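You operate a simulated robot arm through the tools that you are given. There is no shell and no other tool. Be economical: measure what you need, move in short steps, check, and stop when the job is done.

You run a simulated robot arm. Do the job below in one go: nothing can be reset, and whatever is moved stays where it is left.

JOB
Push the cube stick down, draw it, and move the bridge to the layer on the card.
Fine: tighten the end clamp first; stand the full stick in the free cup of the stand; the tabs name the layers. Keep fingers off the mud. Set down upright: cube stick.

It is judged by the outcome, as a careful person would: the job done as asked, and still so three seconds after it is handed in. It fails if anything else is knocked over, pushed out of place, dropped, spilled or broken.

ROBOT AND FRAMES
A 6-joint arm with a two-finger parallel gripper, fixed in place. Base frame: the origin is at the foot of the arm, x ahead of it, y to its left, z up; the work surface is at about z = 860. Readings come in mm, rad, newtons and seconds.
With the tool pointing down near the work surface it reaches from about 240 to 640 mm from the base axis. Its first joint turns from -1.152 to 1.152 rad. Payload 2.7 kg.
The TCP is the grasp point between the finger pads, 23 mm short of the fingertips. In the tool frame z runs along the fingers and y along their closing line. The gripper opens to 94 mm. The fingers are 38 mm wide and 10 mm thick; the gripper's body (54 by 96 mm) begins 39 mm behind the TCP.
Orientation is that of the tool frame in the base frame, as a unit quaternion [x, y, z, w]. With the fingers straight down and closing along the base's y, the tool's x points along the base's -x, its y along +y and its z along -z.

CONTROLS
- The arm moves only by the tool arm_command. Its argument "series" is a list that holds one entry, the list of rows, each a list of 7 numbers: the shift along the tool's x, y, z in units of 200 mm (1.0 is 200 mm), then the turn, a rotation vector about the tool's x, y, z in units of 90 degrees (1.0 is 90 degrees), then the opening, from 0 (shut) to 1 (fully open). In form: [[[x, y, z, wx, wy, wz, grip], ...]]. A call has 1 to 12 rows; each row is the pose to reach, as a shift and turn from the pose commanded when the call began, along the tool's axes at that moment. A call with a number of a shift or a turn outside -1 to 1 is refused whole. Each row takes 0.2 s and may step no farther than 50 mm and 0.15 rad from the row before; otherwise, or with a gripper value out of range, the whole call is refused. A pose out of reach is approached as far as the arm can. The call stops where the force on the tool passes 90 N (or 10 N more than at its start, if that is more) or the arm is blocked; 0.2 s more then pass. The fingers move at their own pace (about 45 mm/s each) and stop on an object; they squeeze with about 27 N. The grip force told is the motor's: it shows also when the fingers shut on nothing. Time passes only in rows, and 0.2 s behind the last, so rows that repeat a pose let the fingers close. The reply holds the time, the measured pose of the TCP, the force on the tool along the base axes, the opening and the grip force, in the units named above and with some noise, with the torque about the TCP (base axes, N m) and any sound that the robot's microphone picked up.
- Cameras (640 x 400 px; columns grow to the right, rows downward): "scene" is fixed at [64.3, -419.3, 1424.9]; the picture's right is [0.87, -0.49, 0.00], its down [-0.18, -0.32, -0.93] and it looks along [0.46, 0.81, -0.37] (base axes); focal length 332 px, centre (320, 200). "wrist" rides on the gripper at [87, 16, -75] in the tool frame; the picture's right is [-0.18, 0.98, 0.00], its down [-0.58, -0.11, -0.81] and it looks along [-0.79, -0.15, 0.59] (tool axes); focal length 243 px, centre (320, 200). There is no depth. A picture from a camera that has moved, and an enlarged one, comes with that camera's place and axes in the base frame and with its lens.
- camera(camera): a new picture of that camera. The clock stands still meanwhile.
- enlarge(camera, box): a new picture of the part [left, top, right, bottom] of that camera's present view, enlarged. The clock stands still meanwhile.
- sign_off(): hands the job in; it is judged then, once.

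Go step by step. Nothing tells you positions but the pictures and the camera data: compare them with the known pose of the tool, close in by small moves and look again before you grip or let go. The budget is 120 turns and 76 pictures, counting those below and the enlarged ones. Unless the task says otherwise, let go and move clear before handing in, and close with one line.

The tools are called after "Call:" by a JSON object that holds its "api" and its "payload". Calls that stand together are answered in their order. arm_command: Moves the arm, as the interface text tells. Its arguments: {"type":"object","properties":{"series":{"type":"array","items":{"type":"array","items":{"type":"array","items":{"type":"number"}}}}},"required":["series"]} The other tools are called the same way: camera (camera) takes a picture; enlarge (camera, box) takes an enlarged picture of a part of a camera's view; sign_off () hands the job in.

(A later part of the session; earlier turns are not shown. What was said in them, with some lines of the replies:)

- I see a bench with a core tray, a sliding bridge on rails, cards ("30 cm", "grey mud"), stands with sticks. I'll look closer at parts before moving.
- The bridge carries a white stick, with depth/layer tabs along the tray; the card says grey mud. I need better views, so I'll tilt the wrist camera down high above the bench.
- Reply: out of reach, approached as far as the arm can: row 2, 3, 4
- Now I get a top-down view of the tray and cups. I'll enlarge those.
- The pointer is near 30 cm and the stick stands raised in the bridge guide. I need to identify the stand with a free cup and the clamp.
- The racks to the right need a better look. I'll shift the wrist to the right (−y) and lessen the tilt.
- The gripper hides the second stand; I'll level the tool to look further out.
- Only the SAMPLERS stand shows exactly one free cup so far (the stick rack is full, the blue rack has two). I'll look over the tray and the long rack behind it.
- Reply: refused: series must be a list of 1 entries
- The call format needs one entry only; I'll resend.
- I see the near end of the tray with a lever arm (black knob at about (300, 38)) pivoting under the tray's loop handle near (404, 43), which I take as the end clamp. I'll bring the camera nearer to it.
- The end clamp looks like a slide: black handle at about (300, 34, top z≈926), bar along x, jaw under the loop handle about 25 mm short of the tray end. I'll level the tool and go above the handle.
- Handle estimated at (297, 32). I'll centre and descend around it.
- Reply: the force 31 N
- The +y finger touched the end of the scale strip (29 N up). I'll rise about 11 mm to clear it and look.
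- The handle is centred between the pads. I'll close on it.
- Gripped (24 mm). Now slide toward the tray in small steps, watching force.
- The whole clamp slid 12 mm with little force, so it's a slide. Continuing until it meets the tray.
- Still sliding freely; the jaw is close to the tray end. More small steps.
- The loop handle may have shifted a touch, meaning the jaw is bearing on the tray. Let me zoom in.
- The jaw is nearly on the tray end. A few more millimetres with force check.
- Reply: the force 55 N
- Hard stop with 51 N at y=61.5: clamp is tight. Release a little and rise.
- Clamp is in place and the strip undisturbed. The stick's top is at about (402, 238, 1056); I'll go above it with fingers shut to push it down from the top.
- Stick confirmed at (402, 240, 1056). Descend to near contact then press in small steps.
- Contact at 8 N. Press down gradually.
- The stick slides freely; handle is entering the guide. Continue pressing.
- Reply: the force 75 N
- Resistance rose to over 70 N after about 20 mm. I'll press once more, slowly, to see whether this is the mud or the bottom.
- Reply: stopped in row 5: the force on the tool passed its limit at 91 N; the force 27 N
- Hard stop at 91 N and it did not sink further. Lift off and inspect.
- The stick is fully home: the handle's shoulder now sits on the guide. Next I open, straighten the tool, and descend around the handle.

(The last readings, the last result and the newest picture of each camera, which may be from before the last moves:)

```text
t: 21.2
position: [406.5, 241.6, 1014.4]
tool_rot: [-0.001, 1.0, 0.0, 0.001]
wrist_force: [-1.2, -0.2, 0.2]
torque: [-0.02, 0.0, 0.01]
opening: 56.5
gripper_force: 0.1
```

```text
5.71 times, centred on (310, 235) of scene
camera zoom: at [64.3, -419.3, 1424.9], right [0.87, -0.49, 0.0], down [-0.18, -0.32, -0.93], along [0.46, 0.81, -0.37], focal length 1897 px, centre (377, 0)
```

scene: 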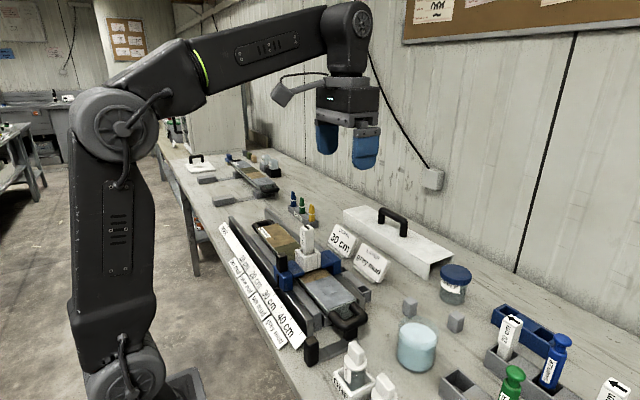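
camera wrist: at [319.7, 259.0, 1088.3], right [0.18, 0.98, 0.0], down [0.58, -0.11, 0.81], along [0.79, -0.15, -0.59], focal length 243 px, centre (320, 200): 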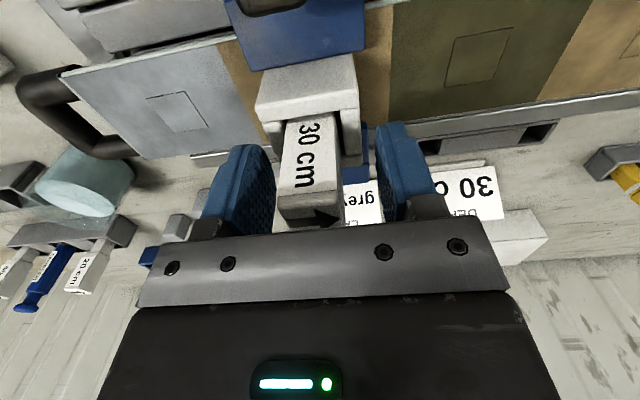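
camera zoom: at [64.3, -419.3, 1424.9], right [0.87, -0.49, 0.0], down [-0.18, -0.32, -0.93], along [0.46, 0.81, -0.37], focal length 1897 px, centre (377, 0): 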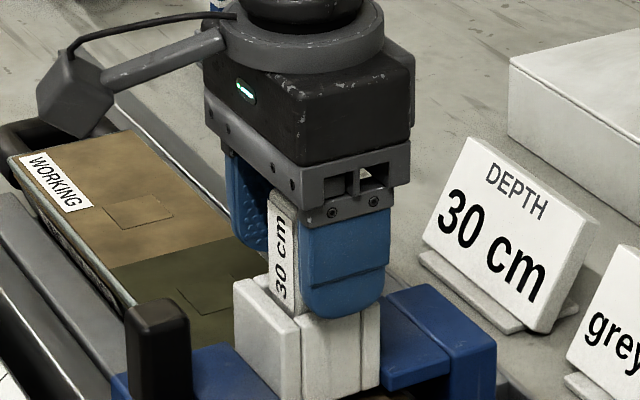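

Handle is nicely between pads. Close, then draw slowly upward a bit.

Call:
{"api": "arm_command", "payload": {"series": [[[0, 0, 0, 0, 0, 0, 0.05], [0, 0, 0, 0, 0, 0, 0.05], [0, 0, 0, 0, 0, 0, 0.05], [0, 0, 0, 0, 0, 0, 0.05]]]}}

Call:
{"api": "arm_command", "payload": {"series": [[[0, 0, -0.02, 0, 0, 0, 0.05], [0, 0, -0.05, 0, 0, 0, 0.05], [0, 0, -0.1, 0, 0, 0, 0.05], [0, 0, -0.15, 0, 0, 0, 0.05]]]}}

Call:
{"api": "enlarge", "payload": {"camera": "scene", "box": [260, 180, 360, 270]}}

```text
t: 22.2
position: [407.1, 242.2, 1014.4]
tool_rot: [-0.001, 1.0, -0.001, -0.001]
wrist_force: [1.6, -7.3, -1.1]
torque: [-0.68, -0.07, -0.03]
opening: 25.6
gripper_force: 27.1
```

```text
t: 23.2
position: [406.0, 244.0, 1046.3]
tool_rot: [-0.001, 1.0, 0.001, 0.002]
wrist_force: [0.0, -1.6, -1.0]
torque: [-0.03, 0.0, 0.02]
opening: 25.6
gripper_force: 26.8
```

```text
4.44 times, centred on (310, 225) of scene
camera zoom: at [64.3, -419.3, 1424.9], right [0.87, -0.49, 0.0], down [-0.18, -0.32, -0.93], along [0.46, 0.81, -0.37], focal length 1475 px, centre (364, 89)
```

zoom: 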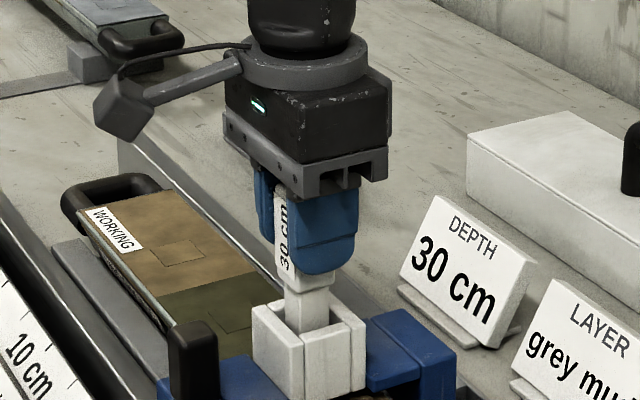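

The stick comes up cleanly. Continue to draw it clear of the guide.

Call:
{"api": "arm_command", "payload": {"series": [[[0, 0, -0.1, 0, 0, 0, 0.05], [0, 0, -0.2, 0, 0, 0, 0.05], [0, 0, -0.3, 0, 0, 0, 0.05], [0, 0, -0.45, 0, 0, 0, 0.05], [0, 0, -0.6, 0, 0, 0, 0.05]]]}}

Call:
{"api": "enlarge", "payload": {"camera": "scene", "box": [250, 130, 370, 270]}}

```text
t: 24.4
position: [406.2, 243.2, 1166.4]
tool_rot: [-0.001, 1.0, -0.001, 0.001]
wrist_force: [0.7, 0.5, -0.4]
torque: [-0.01, -0.02, -0.07]
opening: 25.6
gripper_force: 26.9
```

```text
2.86 times, centred on (310, 200) of scene
camera zoom: at [64.3, -419.3, 1424.9], right [0.87, -0.49, 0.0], down [-0.18, -0.32, -0.93], along [0.46, 0.81, -0.37], focal length 948 px, centre (349, 200)
```

zoom: 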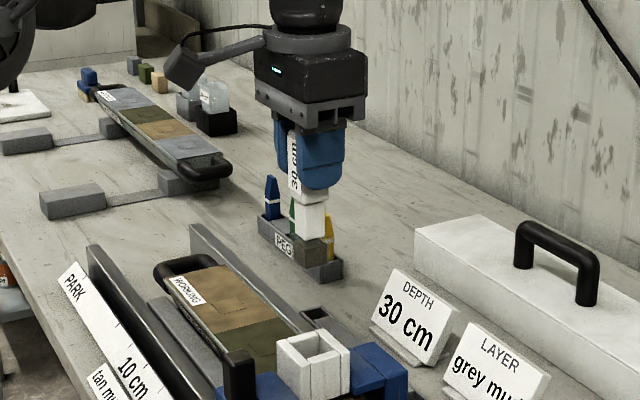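

The stick is drawn with a tan cube at its tip; its bottom is about 100 mm below the TCP. Now carry it level toward the SAMPLERS stand's free cup near (500, −168).

Call:
{"api": "arm_command", "payload": {"series": [[[-0.04, -0.18, 0, 0, 0, 0, 0.05], [-0.08, -0.38, 0, 0, 0, 0, 0.05], [-0.12, -0.58, 0, 0, 0, 0, 0.05], [-0.16, -0.78, 0, 0, 0, 0, 0.05], [-0.2, -0.98, 0, 0, 0, 0, 0.05]]]}}

Call:
{"api": "arm_command", "payload": {"series": [[[-0.04, -0.18, 0, 0, 0, 0, 0.05], [-0.08, -0.38, 0, 0, 0, 0, 0.05], [-0.12, -0.58, 0, 0, 0, 0, 0.05], [-0.15, -0.78, 0, 0, 0, 0, 0.05], [-0.17, -0.95, 0, 0, 0, 0, 0.05]]]}}

Call:
{"api": "camera", "payload": {"camera": "wrist"}}

Call:
{"api": "camera", "payload": {"camera": "scene"}}

```text
t: 25.6
position: [446.9, 47.8, 1164.0]
tool_rot: [-0.001, 1.0, 0.0, 0.001]
wrist_force: [-0.5, 0.3, -0.7]
torque: [-0.01, -0.05, -0.01]
opening: 25.3
gripper_force: 27.4
```

```text
t: 26.8
position: [480.6, -142.4, 1164.7]
tool_rot: [-0.001, 1.0, 0.0, 0.002]
wrist_force: [-0.4, -0.8, -1.0]
torque: [0.03, -0.02, -0.01]
opening: 25.4
gripper_force: 26.9
```

```text
28 pictures are left
camera wrist: at [394.3, -127.1, 1238.6], right [0.18, 0.98, 0.0], down [0.58, -0.11, 0.81], along [0.79, -0.15, -0.59], focal length 243 px, centre (320, 200)
```

wrist: 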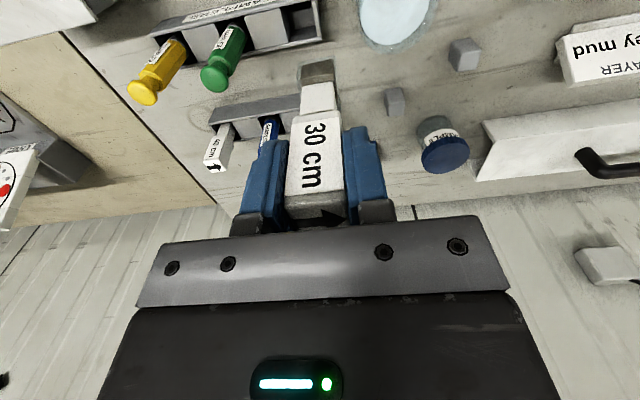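

```text
27 pictures are left
```

scene: 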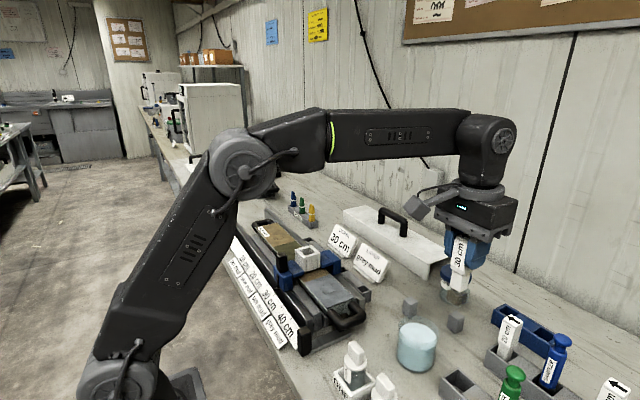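

Now measure the free cup from here.

Call:
{"api": "enlarge", "payload": {"camera": "wrist", "box": [130, 0, 350, 130]}}

Call:
{"api": "enlarge", "payload": {"camera": "scene", "box": [420, 350, 540, 400]}}

```text
2.91 times, centred on (240, 65) of wrist
camera zoom: at [394.3, -127.1, 1238.6], right [0.18, 0.98, 0.0], down [0.58, -0.11, 0.81], along [0.79, -0.15, -0.59], focal length 706 px, centre (553, 593)
```

zoom: 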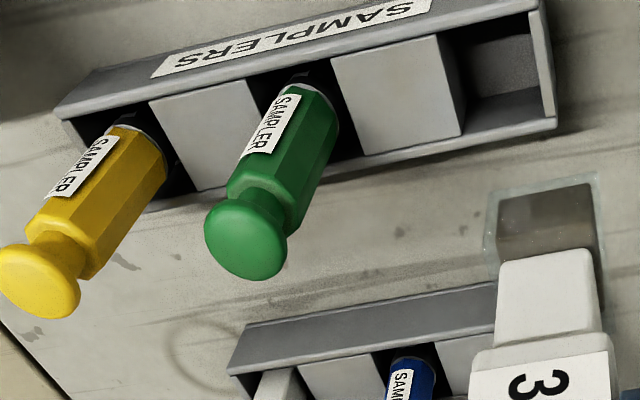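

```text
5.33 times, centred on (480, 375) of scene
camera zoom: at [64.3, -419.3, 1424.9], right [0.87, -0.49, 0.0], down [-0.18, -0.32, -0.93], along [0.46, 0.81, -0.37], focal length 1770 px, centre (-533, -733)
```

zoom: 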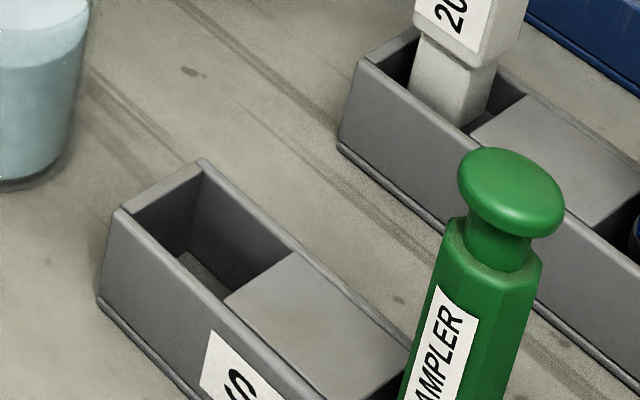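

Free cup centre triangulates to (489.5, −168.7), rim z≈915, opening ~35 mm; stick is ~27 mm wide. I'll align and lower to just above the rim, then check.

Call:
{"api": "arm_command", "payload": {"series": [[[-0.02, -0.065, 0, 0, 0, 0, 0.05], [-0.04, -0.131, 0, 0, 0, 0, 0.05], [-0.04, -0.131, 0.2, 0, 0, 0, 0.05], [-0.04, -0.131, 0.4, 0, 0, 0, 0.05], [-0.04, -0.131, 0.55, 0, 0, 0, 0.05], [-0.04, -0.131, 0.67, 0, 0, 0, 0.05]]]}}

Call:
{"api": "enlarge", "payload": {"camera": "wrist", "box": [160, 0, 440, 200]}}

Call:
{"api": "enlarge", "payload": {"camera": "scene", "box": [410, 300, 540, 400]}}

```text
t: 28.2
position: [487.6, -168.6, 1029.1]
tool_rot: [-0.001, 1.0, 0.0, 0.001]
wrist_force: [0.0, -0.5, -0.6]
torque: [-0.01, 0.0, 0.02]
opening: 25.7
gripper_force: 27.3
```

```text
2.00 times, centred on (300, 100) of wrist
camera zoom: at [400.8, -153.2, 1103.2], right [0.18, 0.98, 0.0], down [0.58, -0.11, 0.81], along [0.79, -0.15, -0.59], focal length 485 px, centre (360, 400)
```

zoom: 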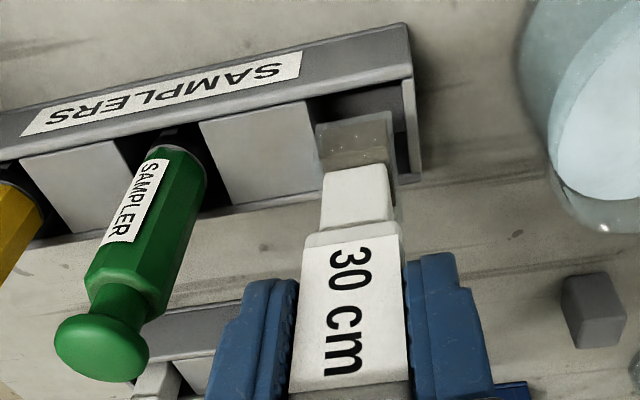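

```text
4.00 times, centred on (475, 350) of scene
camera zoom: at [64.3, -419.3, 1424.9], right [0.87, -0.49, 0.0], down [-0.18, -0.32, -0.93], along [0.46, 0.81, -0.37], focal length 1328 px, centre (-300, -400)
```

zoom: 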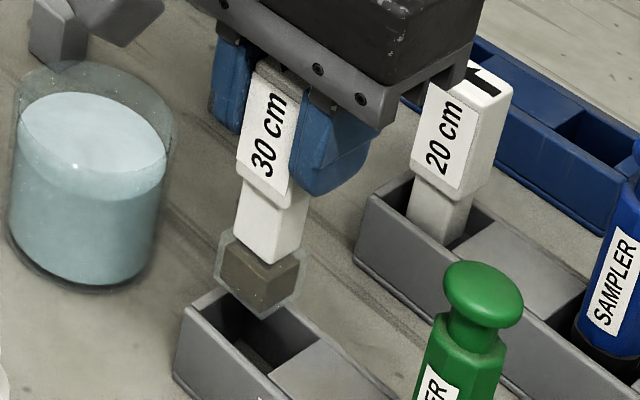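

Well aligned from both views. Lower in small steps watching the force.

Call:
{"api": "arm_command", "payload": {"series": [[[0, 0, 0.03, 0, 0, 0, 0.05], [0, 0, 0.06, 0, 0, 0, 0.05], [0, 0, 0.09, 0, 0, 0, 0.05], [0, 0, 0.12, 0, 0, 0, 0.05], [0, 0, 0.15, 0, 0, 0, 0.05]]]}}

Call:
{"api": "enlarge", "payload": {"camera": "scene", "box": [410, 300, 540, 400]}}

```text
t: 29.4
position: [489.0, -168.9, 1001.1]
tool_rot: [-0.001, 1.0, 0.0, 0.003]
wrist_force: [2.3, 0.7, 2.0]
torque: [0.03, -0.24, 0.0]
opening: 25.3
gripper_force: 26.9
```

```text
4.00 times, centred on (475, 350) of scene
camera zoom: at [64.4, -419.3, 1424.9], right [0.87, -0.49, 0.0], down [-0.18, -0.32, -0.93], along [0.46, 0.81, -0.37], focal length 1328 px, centre (-300, -400)
```

zoom: 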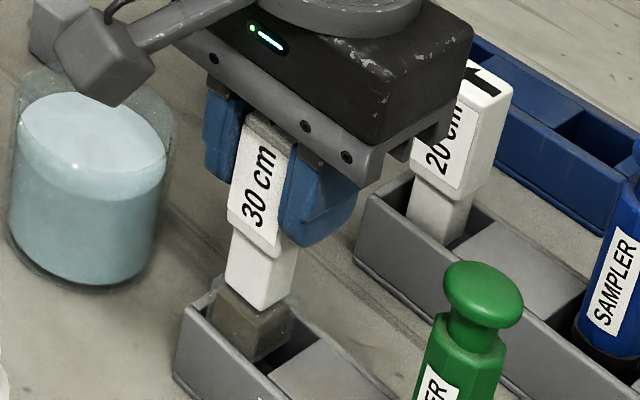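

It's entering the cup with a light touch on the near wall; I'll nudge +1.5 mm in x and continue.

Call:
{"api": "arm_command", "payload": {"series": [[[-0.008, 0, 0.0, 0, 0, 0, 0.05], [-0.008, 0, 0.03, 0, 0, 0, 0.05], [-0.008, 0, 0.06, 0, 0, 0, 0.05], [-0.008, 0, 0.09, 0, 0, 0, 0.05]]]}}

Call:
{"api": "enlarge", "payload": {"camera": "wrist", "box": [160, 0, 440, 200]}}

```text
t: 30.4
position: [490.8, -167.9, 981.3]
tool_rot: [0.0, 1.0, 0.0, 0.001]
wrist_force: [1.3, 0.0, -0.3]
torque: [0.03, -0.16, -0.01]
opening: 25.6
gripper_force: 26.9
```

```text
2.00 times, centred on (300, 100) of wrist
camera zoom: at [403.3, -152.7, 1055.8], right [0.18, 0.98, 0.0], down [0.58, -0.11, 0.81], along [0.79, -0.15, -0.59], focal length 485 px, centre (360, 400)
```

zoom: 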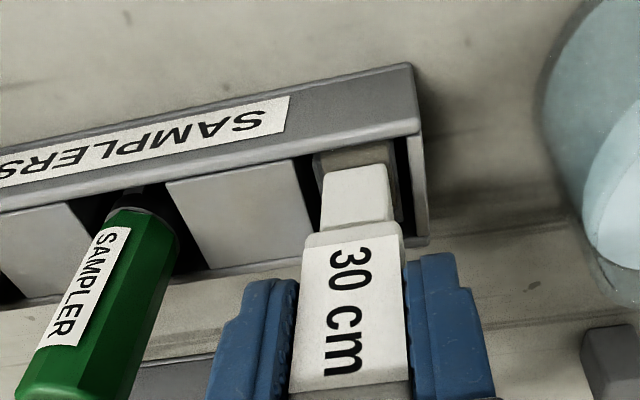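

Inside the cup. Continue down to the floor.

Call:
{"api": "arm_command", "payload": {"series": [[[-0.005, 0, 0.02, 0, 0, 0, 0.05], [-0.005, 0, 0.04, 0, 0, 0, 0.05], [-0.005, 0, 0.055, 0, 0, 0, 0.05], [-0.005, 0, 0.07, 0, 0, 0, 0.05]]]}}

```text
t: 31.4
position: [490.5, -168.7, 967.0]
tool_rot: [-0.001, 1.0, 0.0, 0.001]
wrist_force: [0.6, -0.3, 0.3]
torque: [-0.03, 0.04, 0.01]
opening: 25.5
gripper_force: 27.0
```

Call:
{"api": "arm_command", "payload": {"series": [[[0, 0, 0.01, 0, 0, 0, 0.05], [0, 0, 0.02, 0, 0, 0, 0.05], [0, 0, 0.03, 0, 0, 0, 0.05]]]}}

Call:
{"api": "enlarge", "payload": {"camera": "scene", "box": [410, 300, 540, 400]}}

```text
t: 32.2
position: [492.1, -167.8, 963.7]
tool_rot: [-0.001, 1.0, 0.0, 0.002]
wrist_force: [-4.4, 0.9, 13.1]
torque: [0.12, 0.52, 0.0]
opening: 25.2
gripper_force: 27.1
```

```text
4.00 times, centred on (475, 350) of scene
camera zoom: at [64.0, -419.2, 1424.9], right [0.87, -0.49, 0.0], down [-0.18, -0.32, -0.93], along [0.46, 0.81, -0.37], focal length 1328 px, centre (-300, -400)
```

zoom: 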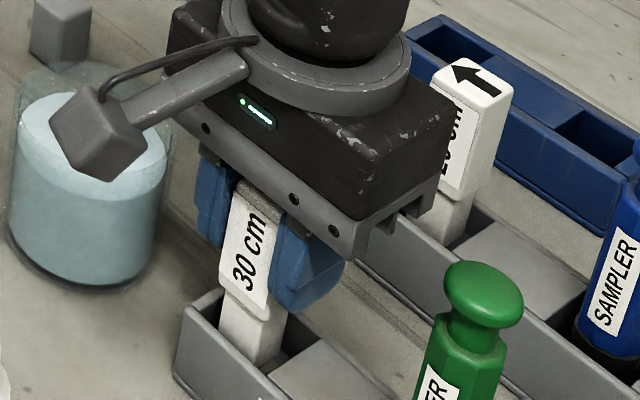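

Floor reached (13 N). Open and rise straight up.

Call:
{"api": "arm_command", "payload": {"series": [[[0, 0, 0, 0, 0, 0, 0.5], [0, 0, 0, 0, 0, 0, 0.5], [0, 0, -0.1, 0, 0, 0, 0.5], [0, 0, -0.3, 0, 0, 0, 0.5], [0, 0, -0.5, 0, 0, 0, 0.5], [0, 0, -0.7, 0, 0, 0, 0.5], [0, 0, -0.9, 0, 0, 0, 0.5]]]}}

Call:
{"api": "enlarge", "payload": {"camera": "scene", "box": [410, 300, 540, 400]}}

```text
t: 33.8
position: [489.4, -171.0, 1143.5]
tool_rot: [0.0, 1.0, 0.0, 0.001]
wrist_force: [-0.5, 0.0, 0.4]
torque: [-0.02, 0.02, -0.02]
opening: 47.1
gripper_force: 0.1
```

```text
4.00 times, centred on (475, 350) of scene
camera zoom: at [64.3, -419.3, 1424.9], right [0.87, -0.49, 0.0], down [-0.18, -0.32, -0.93], along [0.46, 0.81, -0.37], focal length 1328 px, centre (-300, -400)
```

zoom: 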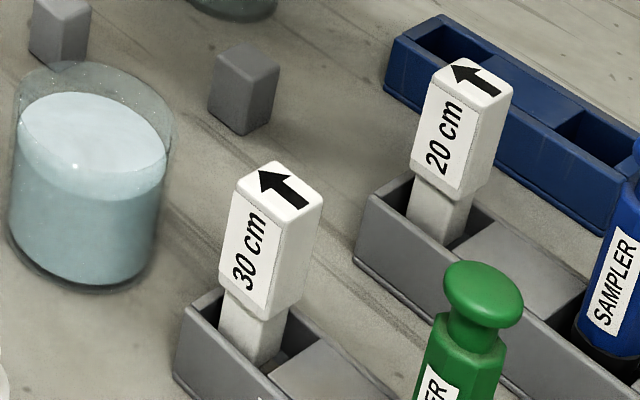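

The full stick stands upright in the free cup. Now travel to above the bridge's black post at about (330, 238, top ≈993).

Call:
{"api": "arm_command", "payload": {"series": [[[0.08, 0.19, 0, 0, 0, 0, 0.5], [0.16, 0.39, 0, 0, 0, 0, 0.5], [0.24, 0.59, 0, 0, 0, 0, 0.5], [0.32, 0.79, 0, 0, 0, 0, 0.5], [0.4, 0.99, 0, 0, 0, 0, 0.5]]]}}

Call:
{"api": "arm_command", "payload": {"series": [[[0.08, 0.2, 0, 0, 0, 0, 0.6], [0.16, 0.4, 0, 0, 0, 0, 0.6], [0.24, 0.6, 0, 0, 0, 0, 0.6], [0.32, 0.8, 0.1, 0, 0, 0, 0.6], [0.4, 0.98, 0.2, 0, 0, 0, 0.6]]]}}

Call:
{"api": "camera", "payload": {"camera": "wrist"}}

```text
t: 35.0
position: [410.5, 30.7, 1143.1]
tool_rot: [0.0, 1.0, -0.001, 0.0]
wrist_force: [-0.1, 0.2, -0.3]
torque: [-0.03, 0.01, 0.0]
opening: 47.0
gripper_force: 0.1
```

```text
t: 36.2
position: [331.7, 224.7, 1100.8]
tool_rot: [0.0, 1.0, 0.001, 0.001]
wrist_force: [0.2, 0.3, 0.0]
torque: [-0.02, -0.03, 0.02]
opening: 56.5
gripper_force: 0.0
```

```text
18 pictures are left
camera wrist: at [244.1, 240.7, 1175.0], right [0.18, 0.98, 0.0], down [0.58, -0.11, 0.81], along [0.79, -0.15, -0.59], focal length 243 px, centre (320, 200)
```

wrist: 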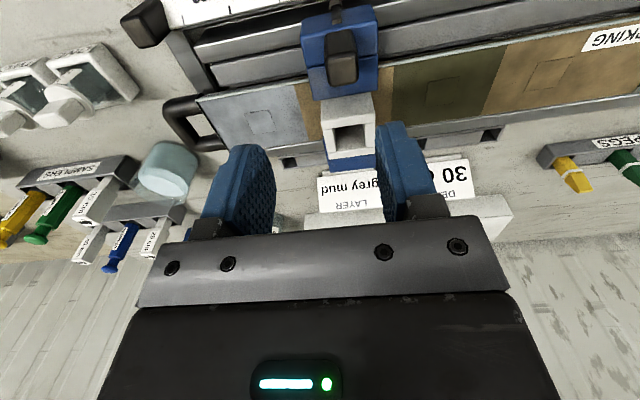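

Post at about (331, 241). Descend around it.

Call:
{"api": "arm_command", "payload": {"series": [[[0, 0.08, 0.1, 0, 0, 0, 0.6], [0, 0.08, 0.3, 0, 0, 0, 0.6], [0, 0.08, 0.5, 0, 0, 0, 0.6], [0, 0.08, 0.59, 0, 0, 0, 0.6]]]}}

Call:
{"api": "enlarge", "payload": {"camera": "wrist", "box": [160, 0, 480, 240]}}

Call:
{"api": "enlarge", "payload": {"camera": "scene", "box": [230, 200, 350, 300]}}

```text
t: 37.2
position: [332.1, 241.8, 984.9]
tool_rot: [-0.001, 1.0, 0.001, 0.001]
wrist_force: [0.1, 0.8, -1.2]
torque: [0.01, -0.01, 0.03]
opening: 56.6
gripper_force: 0.2
```

```text
1.67 times, centred on (320, 120) of wrist
camera zoom: at [244.1, 258.2, 1058.4], right [0.18, 0.98, 0.0], down [0.58, -0.11, 0.81], along [0.79, -0.15, -0.59], focal length 404 px, centre (320, 333)
```

zoom: 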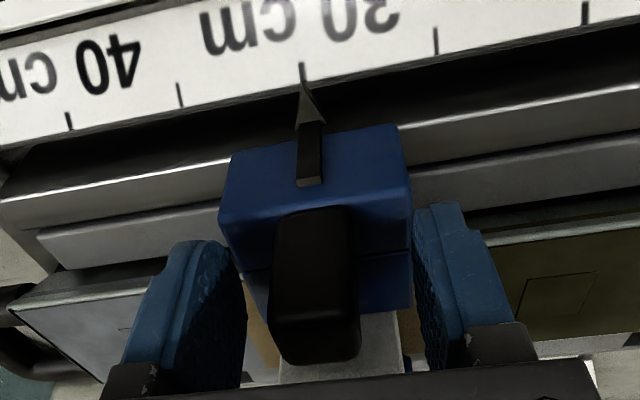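

```text
4.00 times, centred on (290, 250) of scene
camera zoom: at [64.3, -419.3, 1424.9], right [0.87, -0.49, 0.0], down [-0.18, -0.32, -0.93], along [0.46, 0.81, -0.37], focal length 1328 px, centre (440, 0)
```

zoom: 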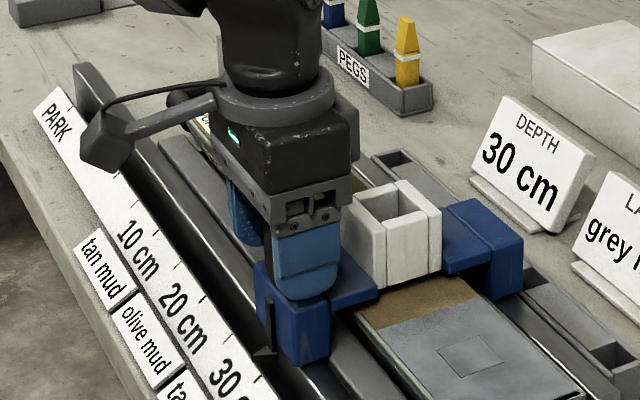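

Pointer sits exactly at 30; the 40 tick (grey mud) is about 100 mm toward −y. Grip the post.

Call:
{"api": "arm_command", "payload": {"series": [[[0, 0, 0, 0, 0, 0, 0.05], [0, 0, 0, 0, 0, 0, 0.05], [0, 0, 0, 0, 0, 0, 0.05], [0, 0, 0, 0, 0, 0, 0.05]]]}}

Call:
{"api": "arm_command", "payload": {"series": [[[0, -0.025, 0, 0, 0, 0, 0.05], [0, -0.05, 0, 0, 0, 0, 0.05], [0, -0.075, 0, 0, 0, 0, 0.05]]]}}

Call:
{"api": "enlarge", "payload": {"camera": "wrist", "box": [160, 0, 480, 240]}}

```text
t: 38.2
position: [331.3, 242.5, 983.8]
tool_rot: [0.0, 1.0, 0.001, 0.001]
wrist_force: [1.5, -3.6, -1.8]
torque: [0.05, 0.04, -0.06]
opening: 23.9
gripper_force: 44.7
```

```text
t: 39.0
position: [331.0, 227.8, 984.3]
tool_rot: [0.0, 1.0, 0.001, 0.001]
wrist_force: [-1.8, 3.8, 7.9]
torque: [-0.47, 1.11, -0.18]
opening: 23.7
gripper_force: 45.6
```

```text
1.67 times, centred on (320, 120) of wrist
camera zoom: at [244.0, 243.0, 1058.5], right [0.18, 0.98, 0.0], down [0.58, -0.11, 0.81], along [0.79, -0.15, -0.59], focal length 404 px, centre (320, 333)
```

zoom: 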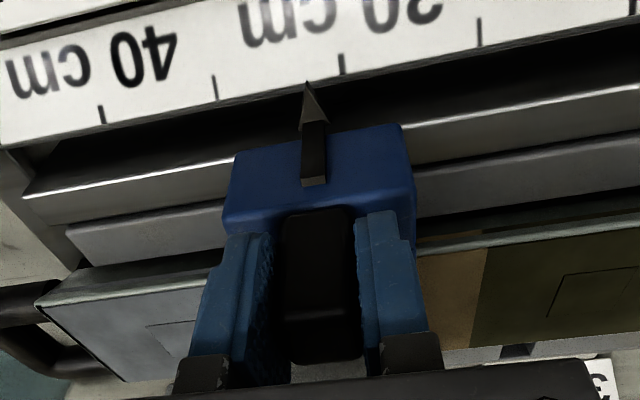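

The bridge slides freely. Continue about 72 mm, then read the pointer.

Call:
{"api": "arm_command", "payload": {"series": [[[0, -0.04, 0, 0, 0, 0, 0.05], [0, -0.08, 0, 0, 0, 0, 0.05], [0, -0.12, 0, 0, 0, 0, 0.05], [0, -0.16, 0, 0, 0, 0, 0.05], [0, -0.2, 0, 0, 0, 0, 0.05], [0, -0.24, 0, 0, 0, 0, 0.05], [0, -0.28, 0, 0, 0, 0, 0.05], [0, -0.32, 0, 0, 0, 0, 0.05], [0, -0.36, 0, 0, 0, 0, 0.05]]]}}

Call:
{"api": "enlarge", "payload": {"camera": "wrist", "box": [160, 0, 480, 240]}}

```text
t: 41.0
position: [330.2, 154.9, 984.7]
tool_rot: [0.0, 1.0, 0.001, 0.001]
wrist_force: [9.2, -0.5, 10.4]
torque: [-0.73, 0.98, -0.31]
opening: 23.8
gripper_force: 45.0
```

```text
1.67 times, centred on (320, 120) of wrist
camera zoom: at [243.9, 169.9, 1058.3], right [0.18, 0.98, 0.0], down [0.58, -0.11, 0.81], along [0.79, -0.15, -0.59], focal length 404 px, centre (320, 333)
```

zoom: 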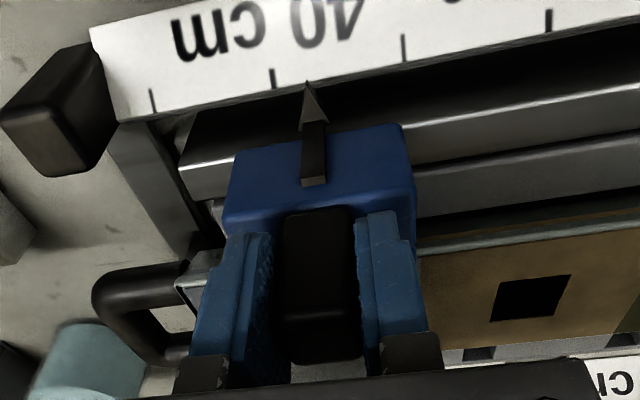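

Mud hole is visible at 30 cm, and the pointer is ~13 mm short of the 40 tick. Fine step.

Call:
{"api": "arm_command", "payload": {"series": [[[0, -0.03, 0, 0, 0, 0, 0.05], [0, -0.062, 0, 0, 0, 0, 0.05], [0, -0.062, 0, 0, 0, 0, 0.05]]]}}

Call:
{"api": "enlarge", "payload": {"camera": "wrist", "box": [240, 0, 400, 120]}}

```text
t: 41.8
position: [331.4, 141.9, 985.7]
tool_rot: [0.0, 1.0, 0.001, 0.002]
wrist_force: [12.2, -1.8, 6.4]
torque: [-0.9, -0.08, -0.41]
opening: 23.8
gripper_force: 45.0
```

```text
3.33 times, centred on (320, 60) of wrist
camera zoom: at [243.9, 157.4, 1058.3], right [0.18, 0.98, 0.0], down [0.58, -0.11, 0.81], along [0.8, -0.15, -0.59], focal length 809 px, centre (320, 667)
```

zoom: 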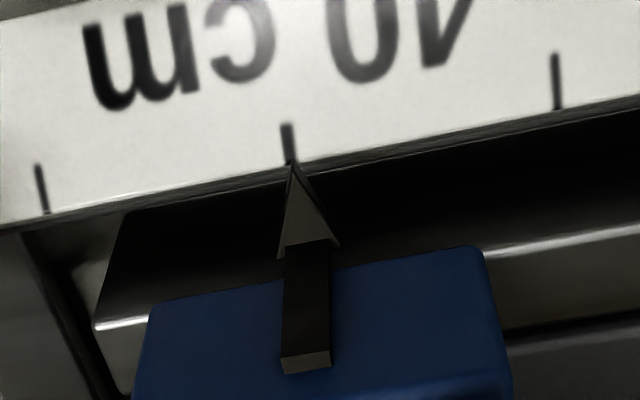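

Pointer is exactly on the 40 cm tick, beside the grey mud tab. Release and lift clear.

Call:
{"api": "arm_command", "payload": {"series": [[[0, 0, 0, 0, 0, 0, 0.5], [0, 0, 0, 0, 0, 0, 0.5], [0, 0, -0.05, 0, 0, 0, 0.5], [0, 0, -0.25, 0, 0, 0, 0.5], [0, 0, -0.45, 0, 0, 0, 0.5], [0, 0, -0.65, 0, 0, 0, 0.5], [0, 0, -0.85, 0, 0, 0, 0.5]]]}}

Call:
{"api": "camera", "payload": {"camera": "wrist"}}

Call:
{"api": "camera", "payload": {"camera": "scene"}}

Call:
{"api": "enlarge", "payload": {"camera": "wrist", "box": [230, 0, 450, 140]}}

```text
t: 43.4
position: [329.9, 141.4, 1156.8]
tool_rot: [-0.001, 1.0, 0.0, 0.0]
wrist_force: [-0.5, 0.1, 0.0]
torque: [-0.02, 0.0, 0.02]
opening: 47.1
gripper_force: 0.1
```

```text
12 pictures are left
camera wrist: at [243.6, 158.1, 1230.2], right [0.18, 0.98, 0.0], down [0.58, -0.11, 0.81], along [0.79, -0.15, -0.59], focal length 243 px, centre (320, 200)
```

wrist: 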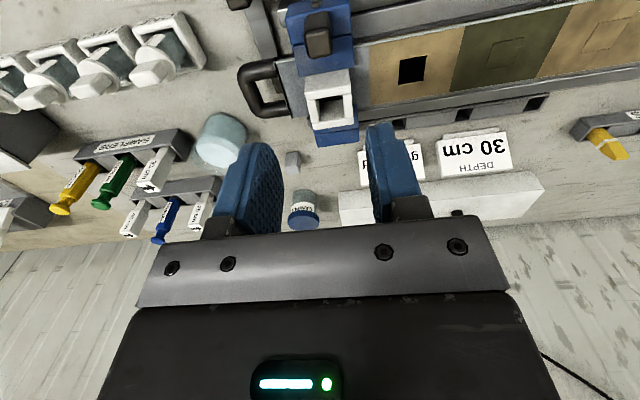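

```text
11 pictures are left
```

scene: 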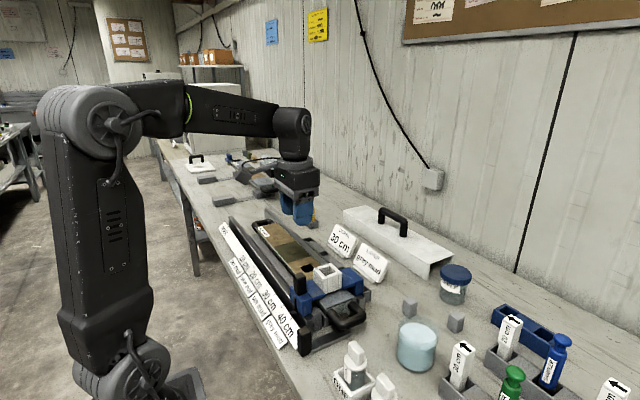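

```text
2.86 times, centred on (340, 70) of wrist
camera zoom: at [243.6, 158.1, 1230.2], right [0.18, 0.98, 0.0], down [0.58, -0.11, 0.81], along [0.79, -0.15, -0.59], focal length 693 px, centre (263, 571)
```

zoom: 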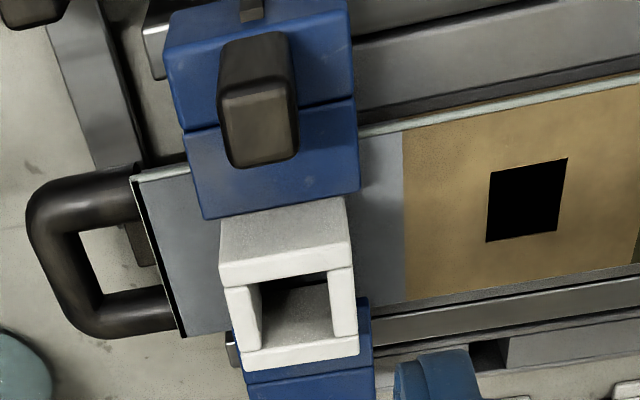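

The clamp is tight, the stick with its cube stands upright in the free cup, and the bridge is at grey mud. Nothing else looks disturbed, so I'm handing in.

Call:
{"api": "sign_off", "payload": {}}

```text
The job is handed in.
```

The job is handed in: I tightened the end clamp, pushed the cube stick down at 30 cm and drew it full. It now stands upright in the one free cup of the SAMPLERS stand, and the bridge pointer is on the 40 cm tick at the grey mud tab; a finger pressed the end of the scale strip once (29 N), but the strip looked unmoved.
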